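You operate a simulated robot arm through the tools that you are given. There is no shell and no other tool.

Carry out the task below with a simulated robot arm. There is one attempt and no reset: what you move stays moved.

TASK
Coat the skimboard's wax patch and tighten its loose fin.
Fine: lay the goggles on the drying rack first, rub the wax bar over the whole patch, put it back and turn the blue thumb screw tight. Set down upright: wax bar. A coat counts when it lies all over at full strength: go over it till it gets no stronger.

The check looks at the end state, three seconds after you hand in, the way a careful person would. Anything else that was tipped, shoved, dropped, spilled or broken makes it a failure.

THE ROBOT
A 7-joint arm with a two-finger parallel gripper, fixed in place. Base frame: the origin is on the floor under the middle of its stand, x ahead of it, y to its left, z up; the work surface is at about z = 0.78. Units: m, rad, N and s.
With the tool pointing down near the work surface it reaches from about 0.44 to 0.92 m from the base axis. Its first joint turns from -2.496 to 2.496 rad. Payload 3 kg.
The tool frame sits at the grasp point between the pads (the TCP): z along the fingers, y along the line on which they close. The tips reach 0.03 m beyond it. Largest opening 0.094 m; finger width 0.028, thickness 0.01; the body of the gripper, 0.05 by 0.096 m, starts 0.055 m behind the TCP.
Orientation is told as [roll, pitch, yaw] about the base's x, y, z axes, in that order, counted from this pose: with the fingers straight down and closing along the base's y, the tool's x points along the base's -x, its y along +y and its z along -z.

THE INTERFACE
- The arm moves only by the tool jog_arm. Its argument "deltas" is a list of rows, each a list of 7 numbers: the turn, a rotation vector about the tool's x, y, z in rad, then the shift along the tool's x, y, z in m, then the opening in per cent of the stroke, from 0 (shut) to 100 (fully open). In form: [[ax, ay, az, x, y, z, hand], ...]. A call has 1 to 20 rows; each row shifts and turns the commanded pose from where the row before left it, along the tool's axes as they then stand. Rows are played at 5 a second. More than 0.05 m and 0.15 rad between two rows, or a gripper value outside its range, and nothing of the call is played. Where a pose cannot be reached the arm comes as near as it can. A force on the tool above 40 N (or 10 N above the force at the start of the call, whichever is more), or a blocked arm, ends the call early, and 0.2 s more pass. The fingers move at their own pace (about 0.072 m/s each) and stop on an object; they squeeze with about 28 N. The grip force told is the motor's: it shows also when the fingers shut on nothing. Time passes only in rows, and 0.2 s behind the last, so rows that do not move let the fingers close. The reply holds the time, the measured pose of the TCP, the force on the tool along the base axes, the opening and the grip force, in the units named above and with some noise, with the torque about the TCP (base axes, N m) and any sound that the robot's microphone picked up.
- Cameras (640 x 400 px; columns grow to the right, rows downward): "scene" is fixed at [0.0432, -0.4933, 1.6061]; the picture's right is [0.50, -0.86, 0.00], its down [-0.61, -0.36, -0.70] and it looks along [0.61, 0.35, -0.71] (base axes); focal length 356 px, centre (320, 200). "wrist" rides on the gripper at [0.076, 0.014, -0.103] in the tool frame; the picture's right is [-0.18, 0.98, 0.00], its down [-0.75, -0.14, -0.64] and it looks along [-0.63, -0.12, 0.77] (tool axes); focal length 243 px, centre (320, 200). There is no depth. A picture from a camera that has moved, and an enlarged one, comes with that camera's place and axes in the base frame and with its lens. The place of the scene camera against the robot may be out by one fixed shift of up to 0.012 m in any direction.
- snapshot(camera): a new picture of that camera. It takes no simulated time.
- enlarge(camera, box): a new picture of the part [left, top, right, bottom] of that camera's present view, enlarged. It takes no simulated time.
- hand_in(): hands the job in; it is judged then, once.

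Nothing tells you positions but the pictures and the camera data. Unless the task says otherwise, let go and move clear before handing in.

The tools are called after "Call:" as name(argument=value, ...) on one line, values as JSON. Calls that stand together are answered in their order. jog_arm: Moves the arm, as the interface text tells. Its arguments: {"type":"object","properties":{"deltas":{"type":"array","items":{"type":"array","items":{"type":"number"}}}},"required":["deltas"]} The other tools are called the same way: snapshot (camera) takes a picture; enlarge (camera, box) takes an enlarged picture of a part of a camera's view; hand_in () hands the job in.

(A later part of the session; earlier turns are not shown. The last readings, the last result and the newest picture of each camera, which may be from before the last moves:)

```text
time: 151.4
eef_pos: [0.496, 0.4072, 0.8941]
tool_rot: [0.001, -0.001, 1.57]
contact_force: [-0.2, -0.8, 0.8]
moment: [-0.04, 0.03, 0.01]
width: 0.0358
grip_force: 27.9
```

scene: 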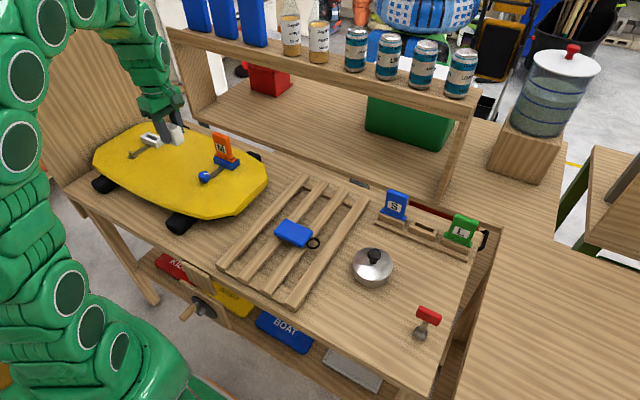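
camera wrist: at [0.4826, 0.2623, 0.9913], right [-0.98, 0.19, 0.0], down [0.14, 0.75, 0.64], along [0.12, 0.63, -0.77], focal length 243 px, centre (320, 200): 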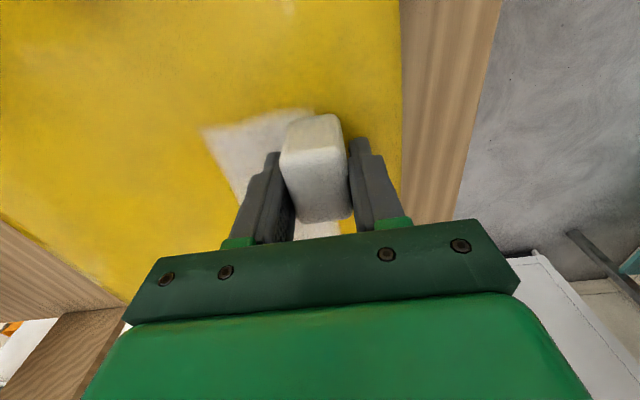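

The board surface seems slightly tilted (rising toward +y and −x), which explains the force drift. I'll compensate for it per row and regain contact.

Call:
jog_arm(deltas=[[0, 0, 0, 0, 0, 0.0004, 0], [0, 0, 0, 0, 0, 0, 0]])

Call:
jog_arm(deltas=[[0, 0, 0, 0, -0.0115, 7e-05, 0], [0, 0, 0, 0, -0.0115, 7e-05, 0], [0, 0, 0, 0, -0.0115, 7e-05, 0], [0, 0, 0, 0, -0.0115, 7e-05, 0], [0, 0, 0, 0, -0.0115, 7e-05, 0], [0, 0, 0, 0, -0.0115, 7e-05, 0], [0, 0, 0, 0, 0, 0, 0]])

Call:
jog_arm(deltas=[[0, 0, 0, 0, 0.0115, -7e-05, 0], [0, 0, 0, 0, 0.0115, -7e-05, 0], [0, 0, 0, 0, 0.0115, -7e-05, 0], [0, 0, 0, 0, 0.0115, -7e-05, 0], [0, 0, 0, 0, 0.0115, -7e-05, 0], [0, 0, 0, 0, 0.0115, -7e-05, 0], [0, 0, 0, 0, 0, 0, 0]])

```text
time: 152.0
eef_pos: [0.4948, 0.4055, 0.8921]
tool_rot: [0.001, 0.0, 1.57]
contact_force: [0.0, -0.5, 0.6]
moment: [0.02, 0.0, 0.02]
width: 0.0356
grip_force: 27.9
```

```text
time: 153.6
eef_pos: [0.5642, 0.4068, 0.8935]
tool_rot: [0.0, -0.001, 1.569]
contact_force: [-3.5, -1.1, 11.4]
moment: [0.24, 0.04, 0.07]
width: 0.0357
grip_force: 28.1
```

```text
time: 155.2
eef_pos: [0.496, 0.4066, 0.8935]
tool_rot: [0.0, -0.002, 1.569]
contact_force: [0.9, 0.2, 0.2]
moment: [-0.01, -0.05, 0.01]
width: 0.0355
grip_force: 28.0
```

Call:
jog_arm(deltas=[[0, 0, 0, 0, 0, 0.0003, 0], [0, 0, 0, 0, -0.0115, 3e-05, 0], [0, 0, 0, 0, -0.0115, 3e-05, 0], [0, 0, 0, 0, -0.0115, 3e-05, 0], [0, 0, 0, 0, -0.0115, 3e-05, 0], [0, 0, 0, 0, -0.0115, 3e-05, 0], [0, 0, 0, 0, -0.0115, 3e-05, 0], [0, 0, 0, 0, 0, 0, 0]])

Call:
jog_arm(deltas=[[0, 0, 0, 0.014, 0, 0.00015, 0], [0, 0, 0, 0, 0.0115, -3e-05, 0], [0, 0, 0, 0, 0.0115, -3e-05, 0], [0, 0, 0, 0, 0.0115, -3e-05, 0], [0, 0, 0, 0, 0.0115, -3e-05, 0], [0, 0, 0, 0, 0.0115, -3e-05, 0], [0, 0, 0, 0, 0.0115, -3e-05, 0], [0, 0, 0, 0, 0, 0, 0]])

Call:
jog_arm(deltas=[[0, 0, 0, 0.014, 0, 0.0002, 0], [0, 0, 0, 0, -0.0115, 3e-05, 0], [0, 0, 0, 0, -0.0115, 3e-05, 0], [0, 0, 0, 0, -0.0115, 3e-05, 0], [0, 0, 0, 0, -0.0115, 3e-05, 0], [0, 0, 0, 0, -0.0115, 3e-05, 0], [0, 0, 0, 0, -0.0115, 3e-05, 0], [0, 0, 0, 0, 0, 0, 0]])

```text
time: 157.0
eef_pos: [0.5647, 0.4053, 0.8921]
tool_rot: [-0.001, 0.0, 1.57]
contact_force: [-0.1, -0.1, 0.4]
moment: [0.03, -0.01, 0.04]
width: 0.0353
grip_force: 27.9
```

```text
time: 158.8
eef_pos: [0.495, 0.3933, 0.8918]
tool_rot: [0.0, 0.0, 1.571]
contact_force: [0.9, -0.2, -0.3]
moment: [0.0, -0.02, 0.0]
width: 0.0355
grip_force: 28.1
```

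```text
time: 160.6
eef_pos: [0.5649, 0.3785, 0.8925]
tool_rot: [-0.001, -0.002, 1.567]
contact_force: [-0.3, -0.5, -0.4]
moment: [-0.02, 0.01, 0.01]
width: 0.0358
grip_force: 28.1
```

Contact readings have been weak on these lines. I'll lift and inspect the coat from above before deciding where more rubbing is needed.

Call:
jog_arm(deltas=[[0, 0, 0, 0, 0, -0.01, 0], [0, 0, 0, -0.005, 0.01, -0.02, 0], [0, 0, 0, -0.01, 0.015, -0.03, 0], [0, 0, 0, -0.005, 0.01, -0.03, 0], [0, 0, 0, 0, 0, -0.02, 0], [0, 0, 0, 0, 0, 0, 0]])

Call:
enlarge(camera="wrist", box=[180, 0, 420, 150])

Call:
enlarge(camera="scene", box=[140, 155, 190, 195])

```text
time: 162.0
eef_pos: [0.53, 0.4002, 1.0023]
tool_rot: [0.001, 0.001, 1.57]
contact_force: [-0.7, -0.8, -0.1]
moment: [0.0, 0.0, -0.01]
width: 0.0355
grip_force: 28.2
```

```text
2.67 times, centred on (300, 75) of wrist
camera zoom: at [0.5155, 0.3237, 1.1056], right [-0.98, 0.19, 0.0], down [0.14, 0.75, 0.64], along [0.12, 0.63, -0.77], focal length 647 px, centre (373, 533)
```

zoom: 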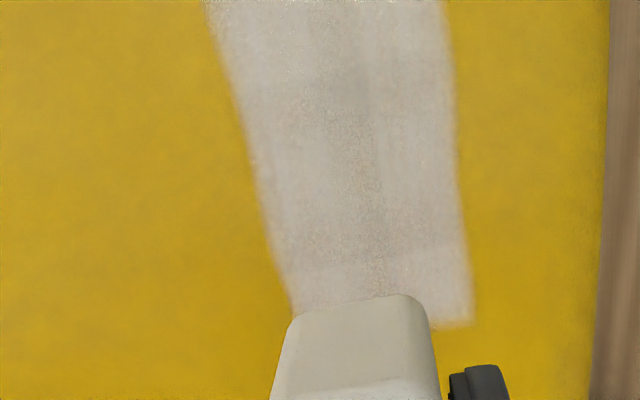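

```text
10.00 times, centred on (165, 175) of scene
camera zoom: at [0.0432, -0.4933, 1.6061], right [0.5, -0.86, 0.0], down [-0.61, -0.36, -0.7], along [0.61, 0.35, -0.71], focal length 3562 px, centre (1870, 450)
```

zoom: 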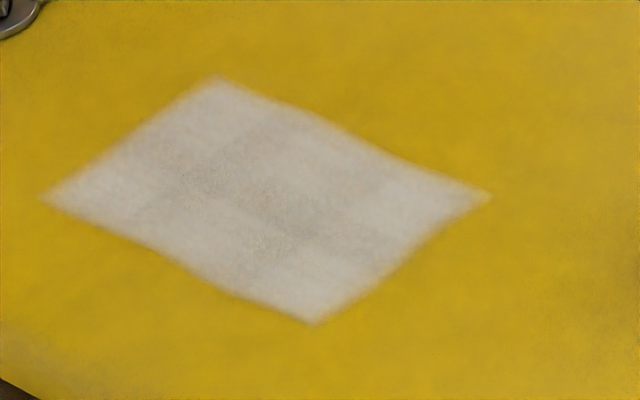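

I can see a cell pattern: bands rubbed firmly are whiter, while the central area (x 0.515–0.545, y 0.33–0.41) is still duller. I'll go back down there and rub the centre with confirmed contact.

Call:
jog_arm(deltas=[[0, 0, 0, 0.005, 0, 0.02, 0], [0, 0, 0, 0.005, 0, 0.03, 0], [0, 0, 0, 0, 0, 0.03, 0], [0, 0, 0, 0, 0, 0.02, 0], [0, 0, 0, 0, 0, 0.006, 0], [0, 0, 0, 0, 0, 0.002, 0], [0, 0, 0, 0, 0, 0, 0]])

Call:
jog_arm(deltas=[[0, 0, 0, 0, 0, 0.001, 0], [0, 0, 0, 0, 0, 0, 0]])

Call:
jog_arm(deltas=[[0, 0, 0, 0, 0, 0.0007, 0], [0, 0, 0, 0, 0, 0, 0]])

```text
time: 163.6
eef_pos: [0.5303, 0.3876, 0.8938]
tool_rot: [0.001, 0.0, 1.57]
contact_force: [-0.3, 0.3, -0.8]
moment: [0.0, 0.01, -0.01]
width: 0.0357
grip_force: 28.8
```

```text
time: 164.2
eef_pos: [0.5303, 0.3884, 0.8943]
tool_rot: [0.0, 0.001, 1.57]
contact_force: [0.6, 0.5, -0.4]
moment: [0.0, -0.01, -0.01]
width: 0.0356
grip_force: 27.9
```

```text
time: 164.8
eef_pos: [0.5296, 0.3881, 0.8925]
tool_rot: [-0.001, -0.003, 1.568]
contact_force: [0.6, -0.4, 4.2]
moment: [-0.01, -0.07, -0.04]
width: 0.0356
grip_force: 27.8
```

Call:
jog_arm(deltas=[[0, 0, 0, 0, -0.01, 0.0003, 0], [0, 0, 0, 0, -0.01, 0, 0], [0, 0, 0, 0, 0.01, 0, 0], [0, 0, 0, 0, 0.01, 0, 0], [0, 0, 0, 0, 0.01, 0, 0], [0, 0, 0, 0, 0.01, 0, 0], [0, 0, 0, 0, -0.01, 0, 0], [0, 0, 0, 0, -0.01, 0, 0], [0, 0, 0, 0, 0, 0, 0]])

Call:
jog_arm(deltas=[[0, 0, 0, 0.006, -0.01, 0.0003, 0], [0, 0, 0, 0.006, -0.01, 0, 0], [0, 0, 0, 0, 0.01, 0, 0], [0, 0, 0, 0, 0.01, 0, 0], [0, 0, 0, 0, 0.01, 0, 0], [0, 0, 0, 0, 0.01, 0, 0], [0, 0, 0, 0, -0.01, 0, 0], [0, 0, 0, 0, -0.01, 0, 0], [0, 0, 0, 0, 0, 0, 0]])

```text
time: 166.8
eef_pos: [0.529, 0.3878, 0.8927]
tool_rot: [0.003, -0.001, 1.569]
contact_force: [-3.6, -0.8, 9.6]
moment: [0.02, -0.02, -0.01]
width: 0.0353
grip_force: 27.4
```

```text
time: 168.8
eef_pos: [0.5296, 0.3767, 0.8922]
tool_rot: [0.001, 0.001, 1.569]
contact_force: [-0.3, -0.1, 2.4]
moment: [0.08, -0.07, 0.0]
width: 0.0357
grip_force: 28.2
```

Call:
jog_arm(deltas=[[0, 0, 0, 0, -0.01, 0.0004, 0], [0, 0, 0, 0, -0.01, 0, 0], [0, 0, 0, 0, 0.01, 0, 0], [0, 0, 0, 0, 0.01, 0, 0], [0, 0, 0, 0, 0.01, 0, 0], [0, 0, 0, 0, 0.01, 0, 0], [0, 0, 0, 0, -0.01, 0, 0], [0, 0, 0, 0, -0.01, 0, 0], [0, 0, 0, 0, 0, 0, 0]])

Call:
jog_arm(deltas=[[0, 0, 0, 0.006, -0.01, 0.0004, 0], [0, 0, 0, 0.006, -0.01, 0, 0], [0, 0, 0, 0, 0.01, 0, 0], [0, 0, 0, 0, 0.01, 0, 0], [0, 0, 0, 0, 0.01, 0, 0], [0, 0, 0, 0, 0.01, 0, 0], [0, 0, 0, 0, -0.01, 0, 0], [0, 0, 0, 0, -0.01, 0, 0], [0, 0, 0, 0, 0, 0, 0]])

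Call:
jog_arm(deltas=[[0, 0, 0, 0.006, -0.01, 0.0004, 0], [0, 0, 0, 0.006, -0.01, 0, 0], [0, 0, 0, 0, 0.01, 0, 0], [0, 0, 0, 0, 0.01, 0, 0], [0, 0, 0, 0, 0.01, 0, 0], [0, 0, 0, 0, 0.01, 0, 0], [0, 0, 0, 0, -0.01, 0, 0], [0, 0, 0, 0, -0.01, 0, 0], [0, 0, 0, 0, 0, 0, 0]])

```text
time: 170.8
eef_pos: [0.5295, 0.378, 0.892]
tool_rot: [-0.001, -0.002, 1.571]
contact_force: [-6.3, 4.4, 22.6]
moment: [0.12, 0.04, 0.05]
width: 0.0357
grip_force: 27.8
```

```text
time: 172.8
eef_pos: [0.5296, 0.3642, 0.8906]
tool_rot: [-0.002, -0.001, 1.569]
contact_force: [-1.9, 3.3, 14.6]
moment: [-0.04, 0.01, 0.0]
width: 0.036
grip_force: 28.2
```

```text
time: 174.8
eef_pos: [0.5296, 0.3535, 0.8909]
tool_rot: [0.001, 0.0, 1.568]
contact_force: [-0.1, 1.0, -0.9]
moment: [-0.02, -0.02, 0.0]
width: 0.0355
grip_force: 27.7
```

Call:
jog_arm(deltas=[[0, 0, 0, 0, 0, -0.01, 0], [0, 0, 0, -0.01, 0, -0.02, 0], [0, 0, 0, -0.02, 0, -0.03, 0], [0, 0, 0, -0.012, 0, -0.03, 0], [0, 0, 0, -0.004, 0, -0.02, 0], [0, 0, 0, 0, 0, 0, 0]])

Call:
enlarge(camera="wrist", box=[180, 0, 420, 150])

Call:
enlarge(camera="scene", box=[140, 155, 190, 195])

```text
time: 176.2
eef_pos: [0.5295, 0.3989, 1.0007]
tool_rot: [0.0, 0.0, 1.569]
contact_force: [-0.7, 0.2, -0.2]
moment: [0.0, 0.02, 0.0]
width: 0.0356
grip_force: 28.5
```

```text
2.67 times, centred on (300, 75) of wrist
camera zoom: at [0.5142, 0.3227, 1.103], right [-0.98, 0.19, 0.0], down [0.14, 0.75, 0.64], along [0.12, 0.63, -0.77], focal length 647 px, centre (373, 533)
```

zoom: 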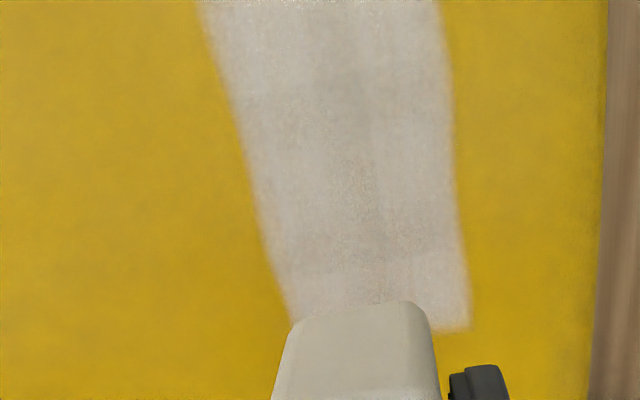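

```text
10.00 times, centred on (165, 175) of scene
camera zoom: at [0.0432, -0.4933, 1.6061], right [0.5, -0.86, 0.0], down [-0.61, -0.36, -0.7], along [0.61, 0.35, -0.71], focal length 3562 px, centre (1870, 450)
```

zoom: 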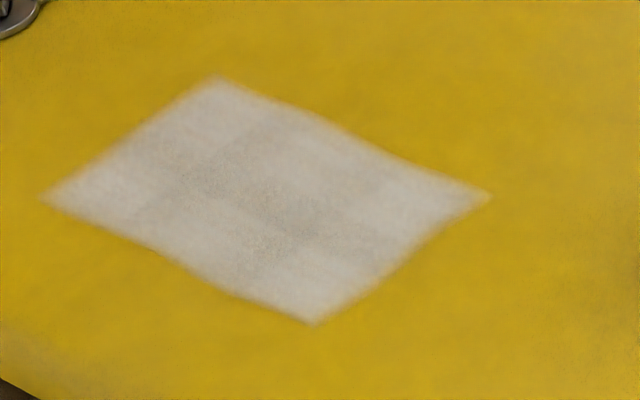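

The centre did not change with extra rubbing, so the shading may be light or texture rather than strength. I'll move the arm well clear to inspect the patch without its shadow.

Call:
jog_arm(deltas=[[0, 0, 0, 0.01, 0, -0.02, 0], [0, 0, 0, 0.02, 0, -0.03, 0], [0, 0, 0, 0.03, 0, -0.02, 0], [0, 0, 0, 0.035, 0, 0, 0], [0, 0, 0, 0.035, 0, 0, 0], [0, 0, 0, 0.035, 0, 0, 0], [0, 0, 0, 0.035, 0, 0, 0], [0, 0, 0, 0.035, 0, 0, 0], [0, 0, 0, 0.035, 0, 0, 0], [0, 0, 0, 0.035, 0, 0, 0], [0, 0, 0, 0.035, 0, 0, 0], [0, 0, 0, 0.035, 0, 0, 0], [0, 0, 0, 0.025, 0, 0, 0], [0, 0, 0, 0.015, 0, 0, 0], [0, 0, 0, 0, 0, 0, 0]])

Call:
enlarge(camera="scene", box=[140, 155, 190, 195])

Call:
enlarge(camera="scene", box=[90, 110, 280, 240])

```text
time: 179.4
eef_pos: [0.5293, -0.0158, 1.0714]
tool_rot: [-0.001, -0.003, 1.57]
contact_force: [-0.2, -0.1, -1.4]
moment: [0.0, -0.04, 0.02]
width: 0.0353
grip_force: 27.7
```

```text
10.00 times, centred on (165, 175) of scene
camera zoom: at [0.0432, -0.4933, 1.6061], right [0.5, -0.86, 0.0], down [-0.61, -0.36, -0.7], along [0.61, 0.35, -0.71], focal length 3562 px, centre (1870, 450)
```

zoom: 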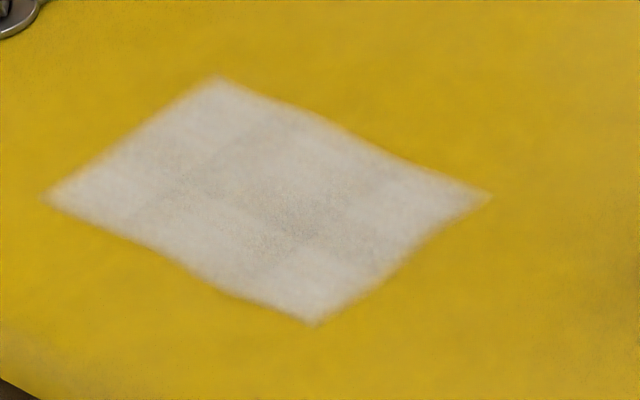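

```text
3.08 times, centred on (185, 175) of scene
camera zoom: at [0.0432, -0.4933, 1.6061], right [0.5, -0.86, 0.0], down [-0.61, -0.36, -0.7], along [0.61, 0.35, -0.71], focal length 1096 px, centre (735, 277)
```

zoom: 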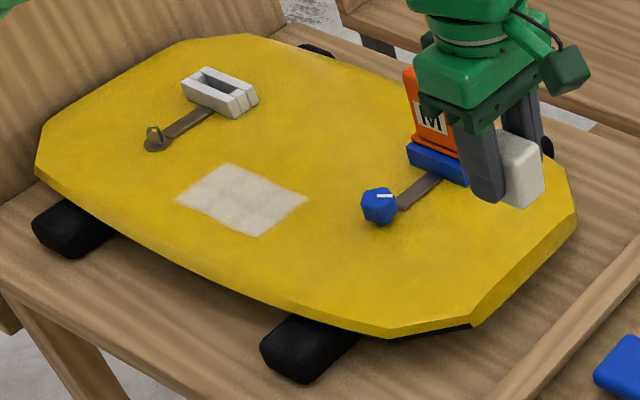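

With the arm away, the four corners look whitest and the centre a bit more beige, so the centre still seems weaker. I'll return and rub a fine raster so the bar's edges work over the middle.

Call:
jog_arm(deltas=[[0, 0, 0, -0.015, 0, 0, 0], [0, 0, 0, -0.03, 0, 0, 0], [0, 0, 0, -0.035, 0, 0, 0], [0, 0, 0, -0.035, 0, 0, 0], [0, 0, 0, -0.035, 0, 0, 0], [0, 0, 0, -0.035, 0, 0, 0], [0, 0, 0, -0.035, 0, 0, 0], [0, 0, 0, -0.035, 0, 0.02, 0], [0, 0, 0, -0.035, 0, 0.03, 0], [0, 0, 0, -0.035, 0, 0.03, 0], [0, 0, 0, -0.025, -0.006, 0.03, 0], [0, 0, 0, -0.013, -0.006, 0.03, 0], [0, 0, 0, 0, -0.006, 0.025, 0], [0, 0, 0, 0, 0, 0.01, 0], [0, 0, 0, 0, 0, 0.002, 0], [0, 0, 0, 0, 0, 0, 0]])

Call:
jog_arm(deltas=[[0, 0, 0, 0, 0, 0.001, 0], [0, 0, 0, 0, 0, 0, 0]])

Call:
jog_arm(deltas=[[0, 0, 0, 0, 0, 0.001, 0], [0, 0, 0, 0, 0, 0, 0]])

```text
time: 182.8
eef_pos: [0.5479, 0.3456, 0.8956]
tool_rot: [0.0, -0.001, 1.568]
contact_force: [0.9, 0.3, -0.4]
moment: [-0.01, 0.0, 0.0]
width: 0.0354
grip_force: 27.4
```

```text
time: 183.4
eef_pos: [0.5472, 0.3473, 0.8935]
tool_rot: [-0.001, 0.0, 1.57]
contact_force: [0.2, -1.7, -0.2]
moment: [0.03, -0.01, -0.03]
width: 0.0356
grip_force: 28.1
```

```text
time: 184.0
eef_pos: [0.5472, 0.347, 0.8928]
tool_rot: [-0.001, 0.0, 1.569]
contact_force: [0.0, -0.1, -0.5]
moment: [0.0, 0.0, -0.06]
width: 0.0358
grip_force: 28.1
```

Call:
jog_arm(deltas=[[0, 0, 0, 0, 0, 0.001, 0], [0, 0, 0, 0, 0, 0, 0]])

Call:
jog_arm(deltas=[[0, 0, 0, 0, 0, 0.0006, 0], [0, 0, 0, 0, 0, 0, 0]])

```text
time: 184.6
eef_pos: [0.5481, 0.3469, 0.8894]
tool_rot: [0.001, -0.002, 1.569]
contact_force: [-0.3, 0.0, -1.1]
moment: [0.0, -0.01, 0.0]
width: 0.0355
grip_force: 27.3
```

```text
time: 185.2
eef_pos: [0.5467, 0.3465, 0.8895]
tool_rot: [-0.001, 0.0, 1.568]
contact_force: [0.2, 0.5, -0.6]
moment: [0.02, -0.01, 0.0]
width: 0.0356
grip_force: 28.4
```

Call:
jog_arm(deltas=[[0, 0, 0, 0, 0, 0.0006, 0], [0, 0, 0, 0, 0, 0, 0]])

Call:
jog_arm(deltas=[[0, 0, 0, 0, 0, 0.0006, 0], [0, 0, 0, 0, 0, 0, 0]])

```text
time: 185.8
eef_pos: [0.5471, 0.3463, 0.8909]
tool_rot: [0.002, -0.002, 1.57]
contact_force: [0.0, -0.3, -1.7]
moment: [0.01, -0.01, 0.0]
width: 0.0354
grip_force: 28.0
```

```text
time: 186.4
eef_pos: [0.5477, 0.347, 0.8893]
tool_rot: [-0.002, -0.001, 1.57]
contact_force: [-0.6, -2.5, 13.2]
moment: [-0.2, 0.16, 0.01]
width: 0.0353
grip_force: 27.7
```

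Contact at 13 N. Fine raster, moving in small y steps across the centre.

Call:
jog_arm(deltas=[[0, 0, 0, 0, 0.012, 0, 0], [0, 0, 0, 0, 0.012, 0, 0], [0, 0, 0, 0, 0.012, 0, 0], [0, 0, 0, -0.006, 0, 0, 0], [0, 0, 0, 0, -0.012, 0, 0], [0, 0, 0, 0, -0.012, 0, 0], [0, 0, 0, 0, -0.012, 0, 0], [0, 0, 0, 0, 0, 0, 0]])

Call:
jog_arm(deltas=[[0, 0, 0, -0.006, 0, 0.0001, 0], [0, 0, 0, 0, 0.012, 0, 0], [0, 0, 0, 0, 0.012, 0, 0], [0, 0, 0, 0, 0.012, 0, 0], [0, 0, 0, -0.006, 0, 0, 0], [0, 0, 0, 0, -0.012, 0, 0], [0, 0, 0, 0, -0.012, 0, 0], [0, 0, 0, 0, -0.012, 0, 0], [0, 0, 0, 0, 0, 0, 0]])

Call:
jog_arm(deltas=[[0, 0, 0, -0.006, 0, 0.0001, 0], [0, 0, 0, 0, 0.012, 0, 0], [0, 0, 0, 0, 0.012, 0, 0], [0, 0, 0, 0, 0.012, 0, 0], [0, 0, 0, -0.006, 0, 0, 0], [0, 0, 0, 0, -0.012, 0, 0], [0, 0, 0, 0, -0.012, 0, 0], [0, 0, 0, 0, -0.012, 0, 0], [0, 0, 0, 0, 0, 0, 0]])

```text
time: 188.2
eef_pos: [0.5483, 0.3524, 0.8897]
tool_rot: [-0.002, -0.002, 1.569]
contact_force: [-4.3, 4.2, 19.2]
moment: [0.22, 0.0, 0.02]
width: 0.0357
grip_force: 27.9
```

```text
time: 190.2
eef_pos: [0.5473, 0.3649, 0.8894]
tool_rot: [-0.001, -0.001, 1.569]
contact_force: [-6.1, 0.4, 17.5]
moment: [0.16, 0.08, 0.09]
width: 0.0357
grip_force: 28.4
```

```text
time: 192.2
eef_pos: [0.5476, 0.3764, 0.8898]
tool_rot: [0.0, -0.001, 1.57]
contact_force: [0.0, 0.1, 0.2]
moment: [0.01, 0.03, -0.01]
width: 0.0354
grip_force: 28.1
```

Call:
jog_arm(deltas=[[0, 0, 0, 0, 0, 0.0005, 0], [0, 0, 0, 0, 0, 0, 0]])

Call:
jog_arm(deltas=[[0, 0, 0, 0, 0, 0.0004, 0], [0, 0, 0, 0, 0, 0, 0]])

```text
time: 192.8
eef_pos: [0.5469, 0.3762, 0.8896]
tool_rot: [-0.001, 0.0, 1.569]
contact_force: [-0.3, -0.2, -0.1]
moment: [-0.01, 0.04, -0.01]
width: 0.0358
grip_force: 27.9
```

```text
time: 193.4
eef_pos: [0.5485, 0.3767, 0.8894]
tool_rot: [0.001, 0.0, 1.569]
contact_force: [0.2, 0.6, 1.0]
moment: [0.03, 0.01, -0.02]
width: 0.0356
grip_force: 27.8
```

Call:
jog_arm(deltas=[[0, 0, 0, 0, 0, 0.0005, 0], [0, 0, 0, 0, 0, 0, 0]])

Call:
jog_arm(deltas=[[0, 0, 0, 0, 0.012, 0, 0], [0, 0, 0, 0, 0.012, 0, 0], [0, 0, 0, 0, 0.012, 0, 0], [0, 0, 0, -0.006, 0, 0, 0], [0, 0, 0, 0, -0.012, 0, 0], [0, 0, 0, 0, -0.012, 0, 0], [0, 0, 0, 0, -0.012, 0, 0], [0, 0, 0, 0, 0, 0, 0]])

Call:
jog_arm(deltas=[[0, 0, 0, -0.006, 0, 0.0002, 0], [0, 0, 0, 0, 0.012, 0, 0], [0, 0, 0, 0, 0.012, 0, 0], [0, 0, 0, 0, 0.012, 0, 0], [0, 0, 0, -0.006, 0, 0, 0], [0, 0, 0, 0, -0.012, 0, 0], [0, 0, 0, 0, -0.012, 0, 0], [0, 0, 0, 0, -0.012, 0, 0], [0, 0, 0, 0, 0, 0, 0]])

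```text
time: 194.0
eef_pos: [0.5488, 0.3765, 0.8881]
tool_rot: [0.001, -0.002, 1.569]
contact_force: [1.2, -0.6, 11.3]
moment: [-0.1, -0.05, -0.01]
width: 0.0357
grip_force: 28.1
```

```text
time: 195.8
eef_pos: [0.5481, 0.3839, 0.8878]
tool_rot: [0.001, 0.0, 1.57]
contact_force: [-7.0, -2.2, 20.9]
moment: [0.06, 0.07, -0.02]
width: 0.0356
grip_force: 28.4
```

```text
time: 197.8
eef_pos: [0.5479, 0.3942, 0.8889]
tool_rot: [0.001, -0.003, 1.569]
contact_force: [-0.4, -0.6, 0.5]
moment: [-0.01, 0.0, -0.01]
width: 0.0357
grip_force: 27.9
```

Several strokes had firm contact (11–21 N). I'll park the arm at the same spot as before and compare the coat.

Call:
jog_arm(deltas=[[0, 0, 0, 0, 0, -0.01, 0], [0, 0, 0, 0.01, 0, -0.03, 0], [0, 0, 0, 0.02, 0.004, -0.04, 0], [0, 0, 0, 0.03, 0.005, -0.04, 0], [0, 0, 0, 0.03, 0.005, -0.04, 0], [0, 0, 0, 0.035, 0.004, -0.02, 0], [0, 0, 0, 0.035, 0, 0, 0], [0, 0, 0, 0.035, 0, 0, 0], [0, 0, 0, 0.035, 0, 0, 0], [0, 0, 0, 0.035, 0, 0, 0], [0, 0, 0, 0.035, 0, 0, 0], [0, 0, 0, 0.035, 0, 0, 0], [0, 0, 0, 0.035, 0, 0, 0], [0, 0, 0, 0.03, 0, 0, 0], [0, 0, 0, 0.01, 0, 0, 0], [0, 0, 0, 0, 0, 0, 0]])

Call:
enlarge(camera="scene", box=[140, 155, 190, 195])

Call:
enlarge(camera="scene", box=[120, 140, 220, 210])

```text
refused: row 4 steps farther than a row can; nothing moved
```

```text
10.00 times, centred on (165, 175) of scene
camera zoom: at [0.0432, -0.4933, 1.6061], right [0.5, -0.86, 0.0], down [-0.61, -0.36, -0.7], along [0.61, 0.35, -0.71], focal length 3562 px, centre (1870, 450)
```

zoom: 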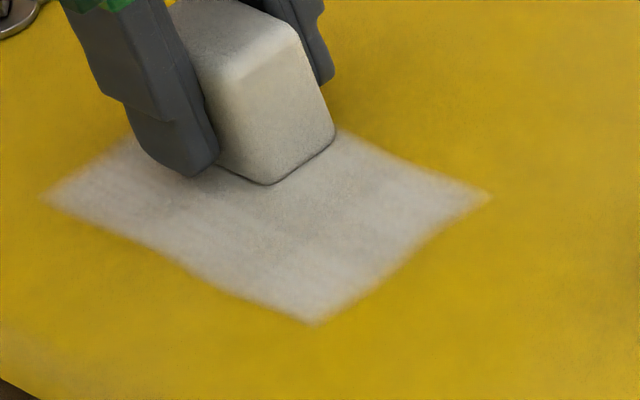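

```text
5.71 times, centred on (170, 175) of scene
camera zoom: at [0.0432, -0.4933, 1.6061], right [0.5, -0.86, 0.0], down [-0.61, -0.36, -0.7], along [0.61, 0.35, -0.71], focal length 2035 px, centre (1177, 343)
```

zoom: 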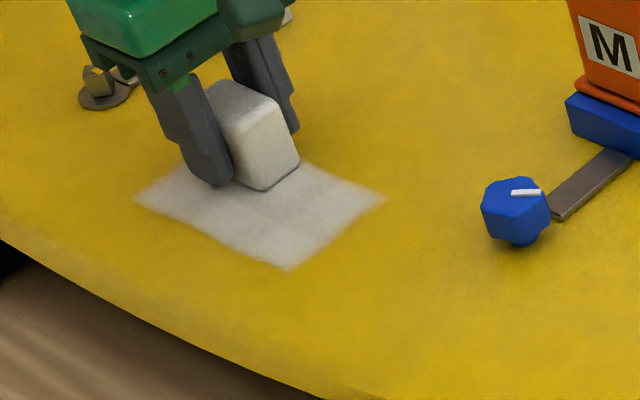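

That call was refused (a row was too long); repeating with shorter rows.

Call:
jog_arm(deltas=[[0, 0, 0, 0, 0, -0.01, 0], [0, 0, 0, 0.005, 0, -0.03, 0], [0, 0, 0, 0.015, 0.004, -0.04, 0], [0, 0, 0, 0.02, 0.005, -0.04, 0], [0, 0, 0, 0.025, 0.005, -0.04, 0], [0, 0, 0, 0.035, 0.004, -0.02, 0], [0, 0, 0, 0.04, 0, 0, 0], [0, 0, 0, 0.04, 0, 0, 0], [0, 0, 0, 0.04, 0, 0, 0], [0, 0, 0, 0.04, 0, 0, 0], [0, 0, 0, 0.04, 0, 0, 0], [0, 0, 0, 0.04, 0, 0, 0], [0, 0, 0, 0.035, 0, 0, 0], [0, 0, 0, 0.025, 0, 0, 0], [0, 0, 0, 0.01, 0, 0, 0], [0, 0, 0, 0, 0, 0, 0]])

Call:
enlarge(camera="scene", box=[140, 155, 190, 195])

Call:
enlarge(camera="scene", box=[120, 140, 220, 210])

```text
time: 201.2
eef_pos: [0.5293, -0.0136, 1.0664]
tool_rot: [-0.001, -0.001, 1.568]
contact_force: [-1.0, -0.3, -0.4]
moment: [0.01, -0.01, 0.0]
width: 0.0358
grip_force: 28.3
```

```text
10.00 times, centred on (165, 175) of scene
camera zoom: at [0.0432, -0.4933, 1.6061], right [0.5, -0.86, 0.0], down [-0.61, -0.36, -0.7], along [0.61, 0.35, -0.71], focal length 3562 px, centre (1870, 450)
```

zoom: 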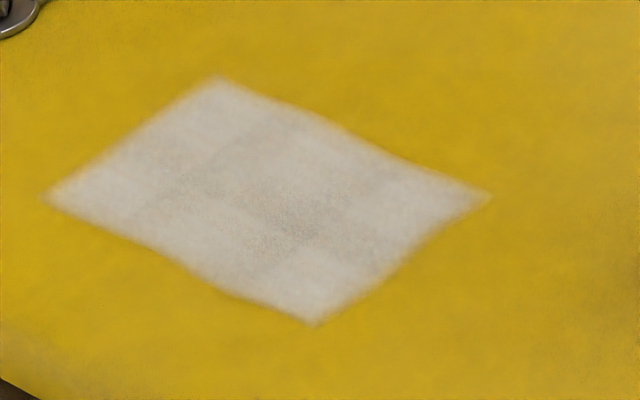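

```text
5.71 times, centred on (170, 175) of scene
camera zoom: at [0.0432, -0.4933, 1.6061], right [0.5, -0.86, 0.0], down [-0.61, -0.36, -0.7], along [0.61, 0.35, -0.71], focal length 2035 px, centre (1177, 343)
```

zoom: 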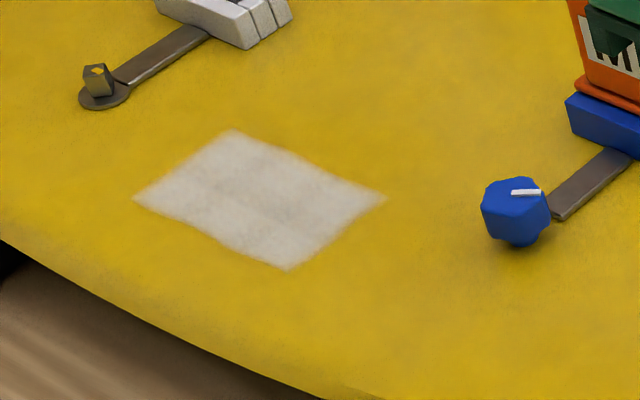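

The centre is unchanged by the extra rubbing, so it is at full strength there. To test whether the paler corners can still get stronger, I'll rub the +y / low-x corner firmly and compare.

Call:
jog_arm(deltas=[[0, 0, 0, -0.015, 0, 0, 0], [0, 0, 0, -0.03, 0, 0, 0], [0, 0, 0, -0.04, 0, 0, 0], [0, 0, 0, -0.04, 0, 0, 0], [0, 0, 0, -0.04, 0, 0, 0], [0, 0, 0, -0.04, 0, 0, 0], [0, 0, 0, -0.04, 0, 0, 0], [0, 0, 0, -0.04, 0, 0.01, 0], [0, 0, 0, -0.04, 0.004, 0.02, 0], [0, 0, 0, -0.035, 0.005, 0.03, 0], [0, 0, 0, -0.035, 0.005, 0.03, 0], [0, 0, 0, -0.025, 0.005, 0.03, 0], [0, 0, 0, -0.015, 0.005, 0.03, 0], [0, 0, 0, 0, 0, 0.015, 0], [0, 0, 0, 0, 0, 0.006, 0], [0, 0, 0, 0, 0, 0.002, 0], [0, 0, 0, 0, 0, 0, 0]])

Call:
jog_arm(deltas=[[0, 0, 0, 0, 0, 0.001, 0], [0, 0, 0, 0, 0, 0, 0]])

Call:
jog_arm(deltas=[[0, 0, 0, 0, 0, 0.001, 0], [0, 0, 0, 0, 0, 0, 0]])

```text
time: 204.8
eef_pos: [0.5049, 0.4212, 0.8948]
tool_rot: [0.0, 0.001, 1.569]
contact_force: [0.2, -0.4, -0.6]
moment: [-0.02, 0.01, -0.02]
width: 0.0356
grip_force: 27.6
```

```text
time: 205.4
eef_pos: [0.5054, 0.4221, 0.8936]
tool_rot: [-0.001, 0.0, 1.569]
contact_force: [-0.5, 0.5, -0.7]
moment: [-0.04, 0.02, 0.01]
width: 0.0354
grip_force: 27.4
```

```text
time: 206.0
eef_pos: [0.5053, 0.4215, 0.893]
tool_rot: [-0.001, -0.001, 1.568]
contact_force: [0.3, -0.2, -0.4]
moment: [0.01, 0.01, 0.0]
width: 0.0355
grip_force: 27.7
```

Call:
jog_arm(deltas=[[0, 0, 0, 0, 0, 0.001, 0], [0, 0, 0, 0, 0, 0.001, 0], [0, 0, 0, 0, 0, 0, 0]])

Call:
jog_arm(deltas=[[0, 0, 0, 0, 0, 0.0006, 0], [0, 0, 0, 0, 0, 0, 0]])

Call:
jog_arm(deltas=[[0, 0, 0, 0, 0, 0.0006, 0], [0, 0, 0, 0, 0, 0, 0]])

```text
time: 206.8
eef_pos: [0.5061, 0.4204, 0.8916]
tool_rot: [-0.001, 0.002, 1.569]
contact_force: [0.7, 0.9, -0.8]
moment: [0.01, -0.01, -0.03]
width: 0.0355
grip_force: 27.7
```

```text
time: 207.4
eef_pos: [0.5054, 0.4194, 0.8902]
tool_rot: [0.0, 0.001, 1.571]
contact_force: [0.3, 0.6, -0.3]
moment: [0.04, -0.04, -0.01]
width: 0.0357
grip_force: 28.3
```

```text
time: 208.0
eef_pos: [0.5063, 0.419, 0.8903]
tool_rot: [0.0, -0.001, 1.57]
contact_force: [-0.8, 0.4, -0.6]
moment: [0.0, -0.06, 0.0]
width: 0.0355
grip_force: 27.8
```

Call:
jog_arm(deltas=[[0, 0, 0, 0, 0, 0.0006, 0], [0, 0, 0, 0, 0, 0, 0]])

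Call:
jog_arm(deltas=[[0, 0, 0, 0, 0, 0.0006, 0], [0, 0, 0, 0, 0, 0, 0]])

```text
time: 208.6
eef_pos: [0.5056, 0.4204, 0.8883]
tool_rot: [0.0, -0.001, 1.569]
contact_force: [-0.5, -0.5, -0.4]
moment: [0.01, -0.02, 0.0]
width: 0.0354
grip_force: 28.7
```

```text
time: 209.2
eef_pos: [0.5064, 0.4192, 0.8877]
tool_rot: [0.0, 0.0, 1.568]
contact_force: [0.0, 0.0, -0.3]
moment: [0.0, -0.01, 0.0]
width: 0.0359
grip_force: 28.0
```

Call:
jog_arm(deltas=[[0, 0, 0, 0, 0, 0.0006, 0], [0, 0, 0, 0, 0, 0, 0]])

Call:
enlarge(camera="wrist", box=[200, 60, 440, 250])

```text
time: 209.8
eef_pos: [0.5052, 0.4199, 0.8876]
tool_rot: [0.0, 0.001, 1.569]
contact_force: [-0.3, 0.3, 2.1]
moment: [-0.04, -0.06, 0.02]
width: 0.0356
grip_force: 28.1
```

```text
2.11 times, centred on (320, 155) of wrist
camera zoom: at [0.4914, 0.3442, 0.9901], right [-0.98, 0.19, 0.0], down [0.14, 0.75, 0.64], along [0.12, 0.63, -0.77], focal length 511 px, centre (320, 295)
```

zoom: 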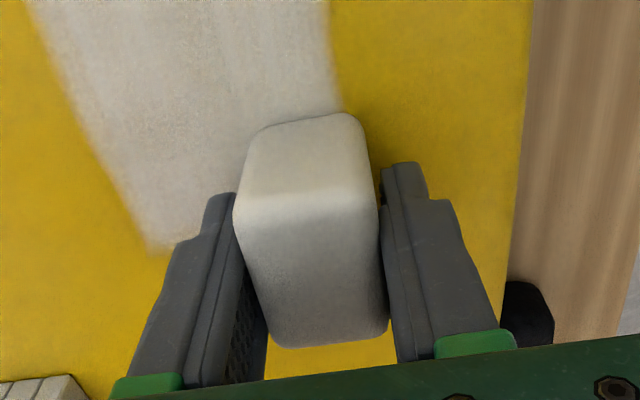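

Light contact now. I'll rub this corner with short strokes while adding slight pressure.

Call:
jog_arm(deltas=[[0, 0, 0, 0, 0, 0.0004, 0], [0, 0, 0, 0, -0.01, 0, 0], [0, 0, 0, 0, -0.01, 0, 0], [0, 0, 0, 0, 0.01, 0, 0], [0, 0, 0, 0, 0.01, 0, 0], [0, 0, 0, 0, 0.01, 0, 0], [0, 0, 0, 0, -0.01, 0, 0], [0, 0, 0, 0, 0, 0, 0]])

Call:
jog_arm(deltas=[[0, 0, 0, -0.005, 0, 0.0003, 0], [0, 0, 0, 0, -0.01, 0, 0], [0, 0, 0, 0, -0.01, 0, 0], [0, 0, 0, 0, 0.01, 0, 0], [0, 0, 0, 0, 0.01, 0, 0], [0, 0, 0, 0, 0.01, 0, 0], [0, 0, 0, 0, -0.01, 0, 0], [0, 0, 0, 0, 0, 0, 0]])

Call:
jog_arm(deltas=[[0, 0, 0, 0.01, 0, 0.0003, 0], [0, 0, 0, 0, -0.01, 0, 0], [0, 0, 0, 0, -0.01, 0, 0], [0, 0, 0, 0, 0.01, 0, 0], [0, 0, 0, 0, 0.01, 0, 0], [0, 0, 0, 0, 0.01, 0, 0], [0, 0, 0, 0, -0.01, 0, 0], [0, 0, 0, 0, 0, 0, 0]])

```text
time: 211.6
eef_pos: [0.5046, 0.4208, 0.888]
tool_rot: [0.0, 0.0, 1.569]
contact_force: [-4.0, -0.3, 10.4]
moment: [-0.02, 0.02, 0.01]
width: 0.0356
grip_force: 27.5
```

```text
time: 213.4
eef_pos: [0.5046, 0.4231, 0.8869]
tool_rot: [0.003, 0.0, 1.571]
contact_force: [-2.6, -0.7, 2.8]
moment: [0.05, 0.03, -0.01]
width: 0.036
grip_force: 28.2
```

```text
time: 215.2
eef_pos: [0.5043, 0.4166, 0.8875]
tool_rot: [0.0, -0.001, 1.571]
contact_force: [-5.1, 0.3, 14.4]
moment: [0.03, 0.06, -0.01]
width: 0.0354
grip_force: 28.0
```

Call:
jog_arm(deltas=[[0, 0, 0, -0.006, 0, 0.0001, 0], [0, 0, 0, 0, -0.01, 0, 0], [0, 0, 0, 0, -0.01, 0, 0], [0, 0, 0, 0, 0.01, 0, 0], [0, 0, 0, 0, 0.01, 0, 0], [0, 0, 0, 0, 0.01, 0, 0], [0, 0, 0, -0.006, 0, 0, 0], [0, 0, 0, 0, -0.01, 0, 0], [0, 0, 0, 0, 0.01, 0, 0], [0, 0, 0, 0, -0.01, 0, 0], [0, 0, 0, 0, 0, 0, 0]])

Call:
jog_arm(deltas=[[0, 0, 0, 0, 0, -0.01, 0], [0, 0, 0, 0.005, 0, -0.03, 0], [0, 0, 0, 0.015, -0.005, -0.04, 0], [0, 0, 0, 0.02, -0.005, -0.04, 0], [0, 0, 0, 0.025, -0.005, -0.04, 0], [0, 0, 0, 0.035, -0.005, -0.02, 0], [0, 0, 0, 0.04, -0.004, 0, 0], [0, 0, 0, 0.04, 0, 0, 0], [0, 0, 0, 0.04, 0, 0, 0], [0, 0, 0, 0.04, 0, 0, 0], [0, 0, 0, 0.04, 0, 0, 0], [0, 0, 0, 0.04, 0, 0, 0], [0, 0, 0, 0.04, 0, 0, 0], [0, 0, 0, 0.03, 0, 0, 0], [0, 0, 0, 0.02, 0, 0, 0], [0, 0, 0, 0, 0, 0, 0]])

Call:
enlarge(camera="scene", box=[140, 155, 190, 195])

```text
time: 217.6
eef_pos: [0.5045, 0.4251, 0.8859]
tool_rot: [0.002, -0.001, 1.57]
contact_force: [-3.7, 0.4, 9.0]
moment: [0.14, 0.03, 0.04]
width: 0.0355
grip_force: 28.5
```

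```text
time: 221.0
eef_pos: [0.5302, -0.0054, 1.065]
tool_rot: [0.001, -0.001, 1.571]
contact_force: [0.0, -0.4, 0.1]
moment: [-0.02, -0.04, 0.0]
width: 0.0358
grip_force: 27.9
```

```text
10.00 times, centred on (165, 175) of scene
camera zoom: at [0.0432, -0.4933, 1.6061], right [0.5, -0.86, 0.0], down [-0.61, -0.36, -0.7], along [0.61, 0.35, -0.71], focal length 3562 px, centre (1870, 450)
```

zoom: 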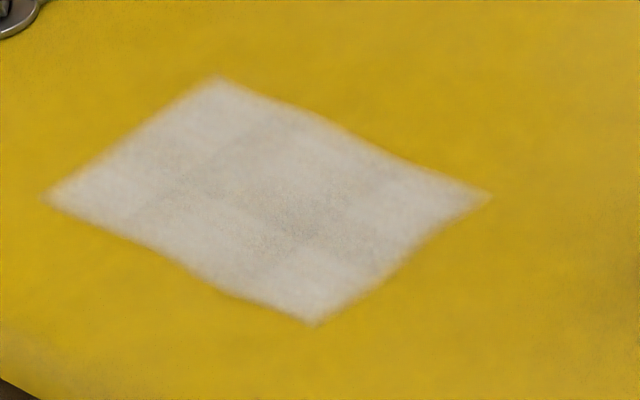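

The firmly re-rubbed corner looks the same as before, as does the centre, so those are saturated. For safety I'll give the low-y end and high-x edge one more firm pass as well.

Call:
jog_arm(deltas=[[0, 0, 0, -0.015, 0, 0, 0], [0, 0, 0, -0.03, 0, 0, 0], [0, 0, 0, -0.04, 0, 0, 0], [0, 0, 0, -0.04, 0, 0, 0], [0, 0, 0, -0.04, 0, 0.01, 0], [0, 0, 0, -0.04, 0, 0.02, 0], [0, 0, 0, -0.035, 0, 0.03, 0], [0, 0, 0, -0.035, 0, 0.03, 0], [0, 0, 0, -0.025, 0, 0.03, 0], [0, 0, 0, -0.013, 0, 0.03, 0], [0, 0, 0, -0.004, 0, 0.015, 0], [0, 0, 0, 0, 0, 0.009, 0], [0, 0, 0, 0, 0, 0.002, 0], [0, 0, 0, 0, 0, 0, 0]])

Call:
jog_arm(deltas=[[0, 0, 0, 0, 0, 0.001, 0], [0, 0, 0, 0, 0, 0.001, 0], [0, 0, 0, 0, 0, 0, 0]])

Call:
jog_arm(deltas=[[0, 0, 0, 0, 0, 0.0006, 0], [0, 0, 0, 0, 0, 0, 0]])

```text
time: 224.0
eef_pos: [0.5297, 0.3141, 0.8907]
tool_rot: [-0.001, -0.002, 1.569]
contact_force: [0.0, -0.2, -1.2]
moment: [-0.02, 0.01, 0.03]
width: 0.0353
grip_force: 28.3
```

```text
time: 224.8
eef_pos: [0.5298, 0.3141, 0.8887]
tool_rot: [0.001, -0.001, 1.57]
contact_force: [0.4, 0.2, -0.9]
moment: [0.04, 0.02, -0.05]
width: 0.0355
grip_force: 28.0
```

```text
time: 225.4
eef_pos: [0.5302, 0.3147, 0.8879]
tool_rot: [-0.001, 0.0, 1.569]
contact_force: [-0.2, -0.3, 0.2]
moment: [-0.01, -0.04, -0.01]
width: 0.0357
grip_force: 27.7
```

Call:
jog_arm(deltas=[[0, 0, 0, 0, 0, 0.0008, 0], [0, 0, 0, 0, 0, 0, 0]])

Call:
jog_arm(deltas=[[0, 0, 0, 0, 0, 0.0008, 0], [0, 0, 0, 0, 0, 0, 0]])

Call:
jog_arm(deltas=[[0, 0, 0, 0, 0, 0.0006, 0], [0, 0, 0, 0, 0, 0, 0]])

```text
time: 226.0
eef_pos: [0.5298, 0.3134, 0.8875]
tool_rot: [0.001, 0.0, 1.571]
contact_force: [0.0, 0.1, -0.5]
moment: [-0.01, 0.02, -0.03]
width: 0.0354
grip_force: 28.0
```

```text
time: 226.6
eef_pos: [0.5296, 0.3134, 0.8882]
tool_rot: [0.0, 0.002, 1.569]
contact_force: [0.3, -0.1, -0.3]
moment: [0.0, 0.03, 0.01]
width: 0.0357
grip_force: 28.0
```

```text
time: 227.2
eef_pos: [0.5293, 0.3141, 0.8859]
tool_rot: [-0.001, 0.001, 1.57]
contact_force: [0.3, -0.2, -0.5]
moment: [0.0, -0.03, 0.01]
width: 0.0357
grip_force: 28.7
```

Call:
jog_arm(deltas=[[0, 0, 0, 0, 0, 0.0006, 0], [0, 0, 0, 0, 0, 0, 0]])

Call:
jog_arm(deltas=[[0, 0, 0, 0, 0, 0.0005, 0], [0, 0, 0, 0, 0, 0, 0]])

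```text
time: 227.8
eef_pos: [0.5311, 0.3137, 0.8858]
tool_rot: [-0.001, -0.002, 1.569]
contact_force: [-1.3, 2.3, 10.2]
moment: [0.26, 0.17, 0.0]
width: 0.0357
grip_force: 28.2
```

```text
time: 228.4
eef_pos: [0.5297, 0.3136, 0.8854]
tool_rot: [-0.002, -0.003, 1.57]
contact_force: [-2.9, -3.4, 23.4]
moment: [0.12, 0.05, 0.04]
width: 0.0362
grip_force: 28.0
```

Contact is firm. I'll re-grip the bar here for clearance, then do the low-y lines.

Call:
jog_arm(deltas=[[0, 0, 0, 0, 0, -0.0006, 0], [0, 0, 0, 0, 0, 0, 40], [0, 0, 0, 0, 0, 0, 50], [0, 0, 0, 0, 0, 0, 60], [0, 0, 0, 0, 0, -0.005, 60], [0, 0, 0, 0, 0, -0.004, 60], [0, 0, 0, 0, 0, 0, 40], [0, 0, 0, 0, 0, 0, 20], [0, 0, 0, 0, 0, 0, 0], [0, 0, 0, 0, 0, 0, 0], [0, 0, 0, 0, 0, 0, 0]])

Call:
enlarge(camera="wrist", box=[200, 60, 440, 250])

Call:
jog_arm(deltas=[[0, 0, 0, 0, -0.01, 0.0004, 0], [0, 0, 0, 0, -0.01, 0, 0], [0, 0, 0, 0, -0.014, 0, 0], [0, 0, 0, 0, 0, 0, 0]])

```text
time: 230.8
eef_pos: [0.5308, 0.3134, 0.8943]
tool_rot: [-0.001, 0.0, 1.568]
contact_force: [0.0, -0.6, -0.4]
moment: [0.04, 0.03, 0.0]
width: 0.0355
grip_force: 28.5
```

```text
2.11 times, centred on (320, 155) of wrist
camera zoom: at [0.5154, 0.2382, 0.996], right [-0.98, 0.19, 0.0], down [0.14, 0.75, 0.64], along [0.12, 0.63, -0.77], focal length 511 px, centre (320, 295)
```

zoom: 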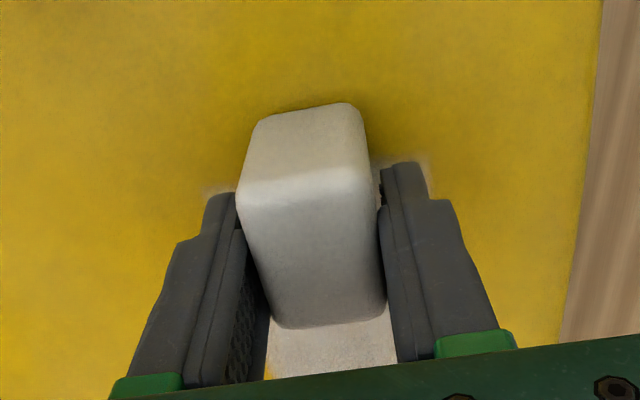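

```text
time: 231.8
eef_pos: [0.5627, 0.3147, 0.8939]
tool_rot: [-0.002, -0.001, 1.568]
contact_force: [-0.3, 3.3, 8.9]
moment: [0.21, 0.1, -0.06]
width: 0.0354
grip_force: 28.1
```

Call:
jog_arm(deltas=[[0, 0, 0, 0, 0.0115, 0, 0], [0, 0, 0, 0, 0.0115, 0, 0], [0, 0, 0, 0, 0.0115, 0, 0], [0, 0, 0, 0, 0.0115, 0, 0], [0, 0, 0, 0, 0.0115, 0, 0], [0, 0, 0, 0, 0.0115, 0, 0], [0, 0, 0, 0, -0.0115, 0, 0], [0, 0, 0, 0, -0.0115, 0, 0], [0, 0, 0, 0, -0.0115, 0, 0], [0, 0, 0, 0, -0.0115, 0, 0], [0, 0, 0, 0, -0.0115, 0, 0], [0, 0, 0, 0, -0.0115, 0, 0], [0, 0, 0, 0, 0, 0, 0]])

Call:
jog_arm(deltas=[[0, 0, 0, -0.01, 0, 0, 0], [0, 0, 0, 0, 0.0115, 0, 0], [0, 0, 0, 0, 0.0115, 0, 0], [0, 0, 0, 0, 0.0115, 0, 0], [0, 0, 0, 0, 0.0115, 0, 0], [0, 0, 0, 0, 0.0115, 0, 0], [0, 0, 0, 0, 0.0115, 0, 0], [0, 0, 0, 0, -0.0115, 0, 0], [0, 0, 0, 0, -0.0115, 0, 0], [0, 0, 0, 0, -0.0115, 0, 0], [0, 0, 0, 0, -0.0115, 0, 0], [0, 0, 0, 0, -0.0115, 0, 0], [0, 0, 0, 0, -0.0115, 0, 0], [0, 0, 0, 0, 0, 0, 0]])

```text
time: 234.6
eef_pos: [0.5632, 0.3127, 0.8944]
tool_rot: [-0.001, -0.001, 1.569]
contact_force: [0.6, 0.8, -0.1]
moment: [0.0, 0.04, 0.01]
width: 0.0359
grip_force: 29.0
```

```text
time: 237.6
eef_pos: [0.5642, 0.3244, 0.8935]
tool_rot: [0.001, 0.0, 1.568]
contact_force: [-0.3, 0.8, 0.5]
moment: [0.04, -0.02, 0.0]
width: 0.0354
grip_force: 28.1
```

Call:
jog_arm(deltas=[[0, 0, 0, 0, 0, 0.0006, 0], [0, 0, 0, 0, 0, 0, 0]])

Call:
jog_arm(deltas=[[0, 0, 0, 0.006, 0, 0.0003, 0], [0, 0, 0, 0, 0.0115, 0, 0], [0, 0, 0, 0, 0.0115, 0, 0], [0, 0, 0, 0, 0.0115, 0, 0], [0, 0, 0, 0, 0.0115, 0, 0], [0, 0, 0, 0, 0.0115, 0, 0], [0, 0, 0, 0, 0.0115, 0, 0], [0, 0, 0, 0, 0, 0, 0]])

Call:
jog_arm(deltas=[[0, 0, 0, 0, -0.0115, 0.0001, 0], [0, 0, 0, 0, -0.0115, 0.0001, 0], [0, 0, 0, 0, -0.0115, 0, 0], [0, 0, 0, 0, -0.0115, 0, 0], [0, 0, 0, 0, -0.0115, 0, 0], [0, 0, 0, 0, -0.0115, 0, 0], [0, 0, 0, 0, 0, 0, 0]])

```text
time: 238.2
eef_pos: [0.5626, 0.324, 0.8927]
tool_rot: [0.001, 0.0, 1.571]
contact_force: [0.7, 0.9, 1.6]
moment: [0.05, 0.03, -0.03]
width: 0.0356
grip_force: 27.7
```

```text
time: 240.0
eef_pos: [0.4936, 0.3174, 0.8916]
tool_rot: [0.0, -0.001, 1.569]
contact_force: [-0.1, -0.1, -0.7]
moment: [0.03, -0.01, -0.03]
width: 0.0356
grip_force: 28.1
```

```text
time: 241.6
eef_pos: [0.5634, 0.3183, 0.8925]
tool_rot: [-0.001, -0.002, 1.57]
contact_force: [-0.7, -0.3, -0.6]
moment: [-0.01, 0.02, -0.01]
width: 0.0358
grip_force: 27.7
```

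Call:
jog_arm(deltas=[[0, 0, 0, 0, 0, 0.0006, 0], [0, 0, 0, 0, 0, 0, 0]])

Call:
jog_arm(deltas=[[0, 0, 0, 0, 0, 0.0006, 0], [0, 0, 0, 0, 0, 0, 0]])

```text
time: 242.2
eef_pos: [0.5638, 0.3166, 0.8908]
tool_rot: [0.001, -0.001, 1.569]
contact_force: [-0.1, -1.1, 0.1]
moment: [0.01, 0.03, -0.01]
width: 0.0355
grip_force: 27.9
```

```text
time: 242.8
eef_pos: [0.5637, 0.3178, 0.8928]
tool_rot: [-0.001, -0.001, 1.568]
contact_force: [0.8, -2.3, 10.1]
moment: [0.04, 0.14, 0.0]
width: 0.0356
grip_force: 28.2
```

Contact 10 N; sweeping along the high-x edge toward +y.

Call:
jog_arm(deltas=[[0, 0, 0, -0.01, 0, 0, 0], [0, 0, 0, -0.01, 0, 0, 0], [0, 0, 0, -0.01, 0, 0, 0], [0, 0, 0, -0.01, 0, 0, 0], [0, 0, 0, -0.01, 0, 0, 0], [0, 0, 0, -0.01, 0, 0, 0], [0, 0, 0, 0, 0, 0, 0]])

Call:
jog_arm(deltas=[[0, 0, 0, -0.01, 0, 0, 0], [0, 0, 0, -0.01, 0, 0, 0], [0, 0, 0, -0.01, 0, 0, 0], [0, 0, 0, -0.01, 0, 0, 0], [0, 0, 0, -0.01, 0, 0, 0], [0, 0, 0, -0.008, 0, 0, 0], [0, 0, 0, 0, 0, 0, 0]])

```text
time: 244.4
eef_pos: [0.5627, 0.3789, 0.8912]
tool_rot: [0.0, -0.001, 1.569]
contact_force: [-0.4, -0.3, -0.5]
moment: [0.01, 0.02, 0.02]
width: 0.0357
grip_force: 28.1
```

```text
time: 246.0
eef_pos: [0.564, 0.434, 0.8916]
tool_rot: [-0.001, -0.001, 1.567]
contact_force: [-1.5, -3.5, 10.8]
moment: [-0.01, -0.02, 0.0]
width: 0.0356
grip_force: 28.2
```

Call:
jog_arm(deltas=[[0, 0, 0, 0.008, 0, 0.0001, 0], [0, 0, 0, 0, 0.0115, 0, 0], [0, 0, 0, 0, 0.0115, 0, 0], [0, 0, 0, 0, 0.0115, 0, 0], [0, 0, 0, 0, 0.0115, 0, 0], [0, 0, 0, 0, 0.0115, 0, 0], [0, 0, 0, 0, 0.0115, 0, 0], [0, 0, 0, 0, 0, 0, 0]])

Call:
jog_arm(deltas=[[0, 0, 0, 0.014, 0, 0.0003, 0], [0, 0, 0, 0, -0.0115, 0, 0], [0, 0, 0, 0, -0.0115, 0, 0], [0, 0, 0, 0, -0.0115, 0, 0], [0, 0, 0, 0, -0.0115, 0, 0], [0, 0, 0, 0, -0.0115, 0, 0], [0, 0, 0, 0, -0.0115, 0, 0], [0, 0, 0, 0, 0, 0, 0]])

Call:
jog_arm(deltas=[[0, 0, 0, 0.014, 0, 0.0003, 0], [0, 0, 0, 0, 0.0115, 0, 0], [0, 0, 0, 0, 0.0115, 0, 0], [0, 0, 0, 0, 0.0115, 0, 0], [0, 0, 0, 0, 0.0115, 0, 0], [0, 0, 0, 0, 0.0115, 0, 0], [0, 0, 0, 0, 0.0115, 0, 0], [0, 0, 0, 0, 0, 0, 0]])

```text
time: 247.8
eef_pos: [0.4966, 0.428, 0.8922]
tool_rot: [-0.001, 0.002, 1.569]
contact_force: [-0.1, 0.5, -0.7]
moment: [0.02, -0.02, -0.01]
width: 0.0359
grip_force: 27.8
```

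```text
time: 249.6
eef_pos: [0.5633, 0.4142, 0.8913]
tool_rot: [-0.001, -0.002, 1.569]
contact_force: [-2.4, -0.1, 13.5]
moment: [0.06, 0.07, -0.01]
width: 0.0357
grip_force: 28.3
```

```text
time: 251.4
eef_pos: [0.4959, 0.398, 0.8905]
tool_rot: [-0.001, 0.0, 1.568]
contact_force: [0.0, -0.1, -0.5]
moment: [0.02, -0.01, 0.02]
width: 0.0357
grip_force: 28.4
```

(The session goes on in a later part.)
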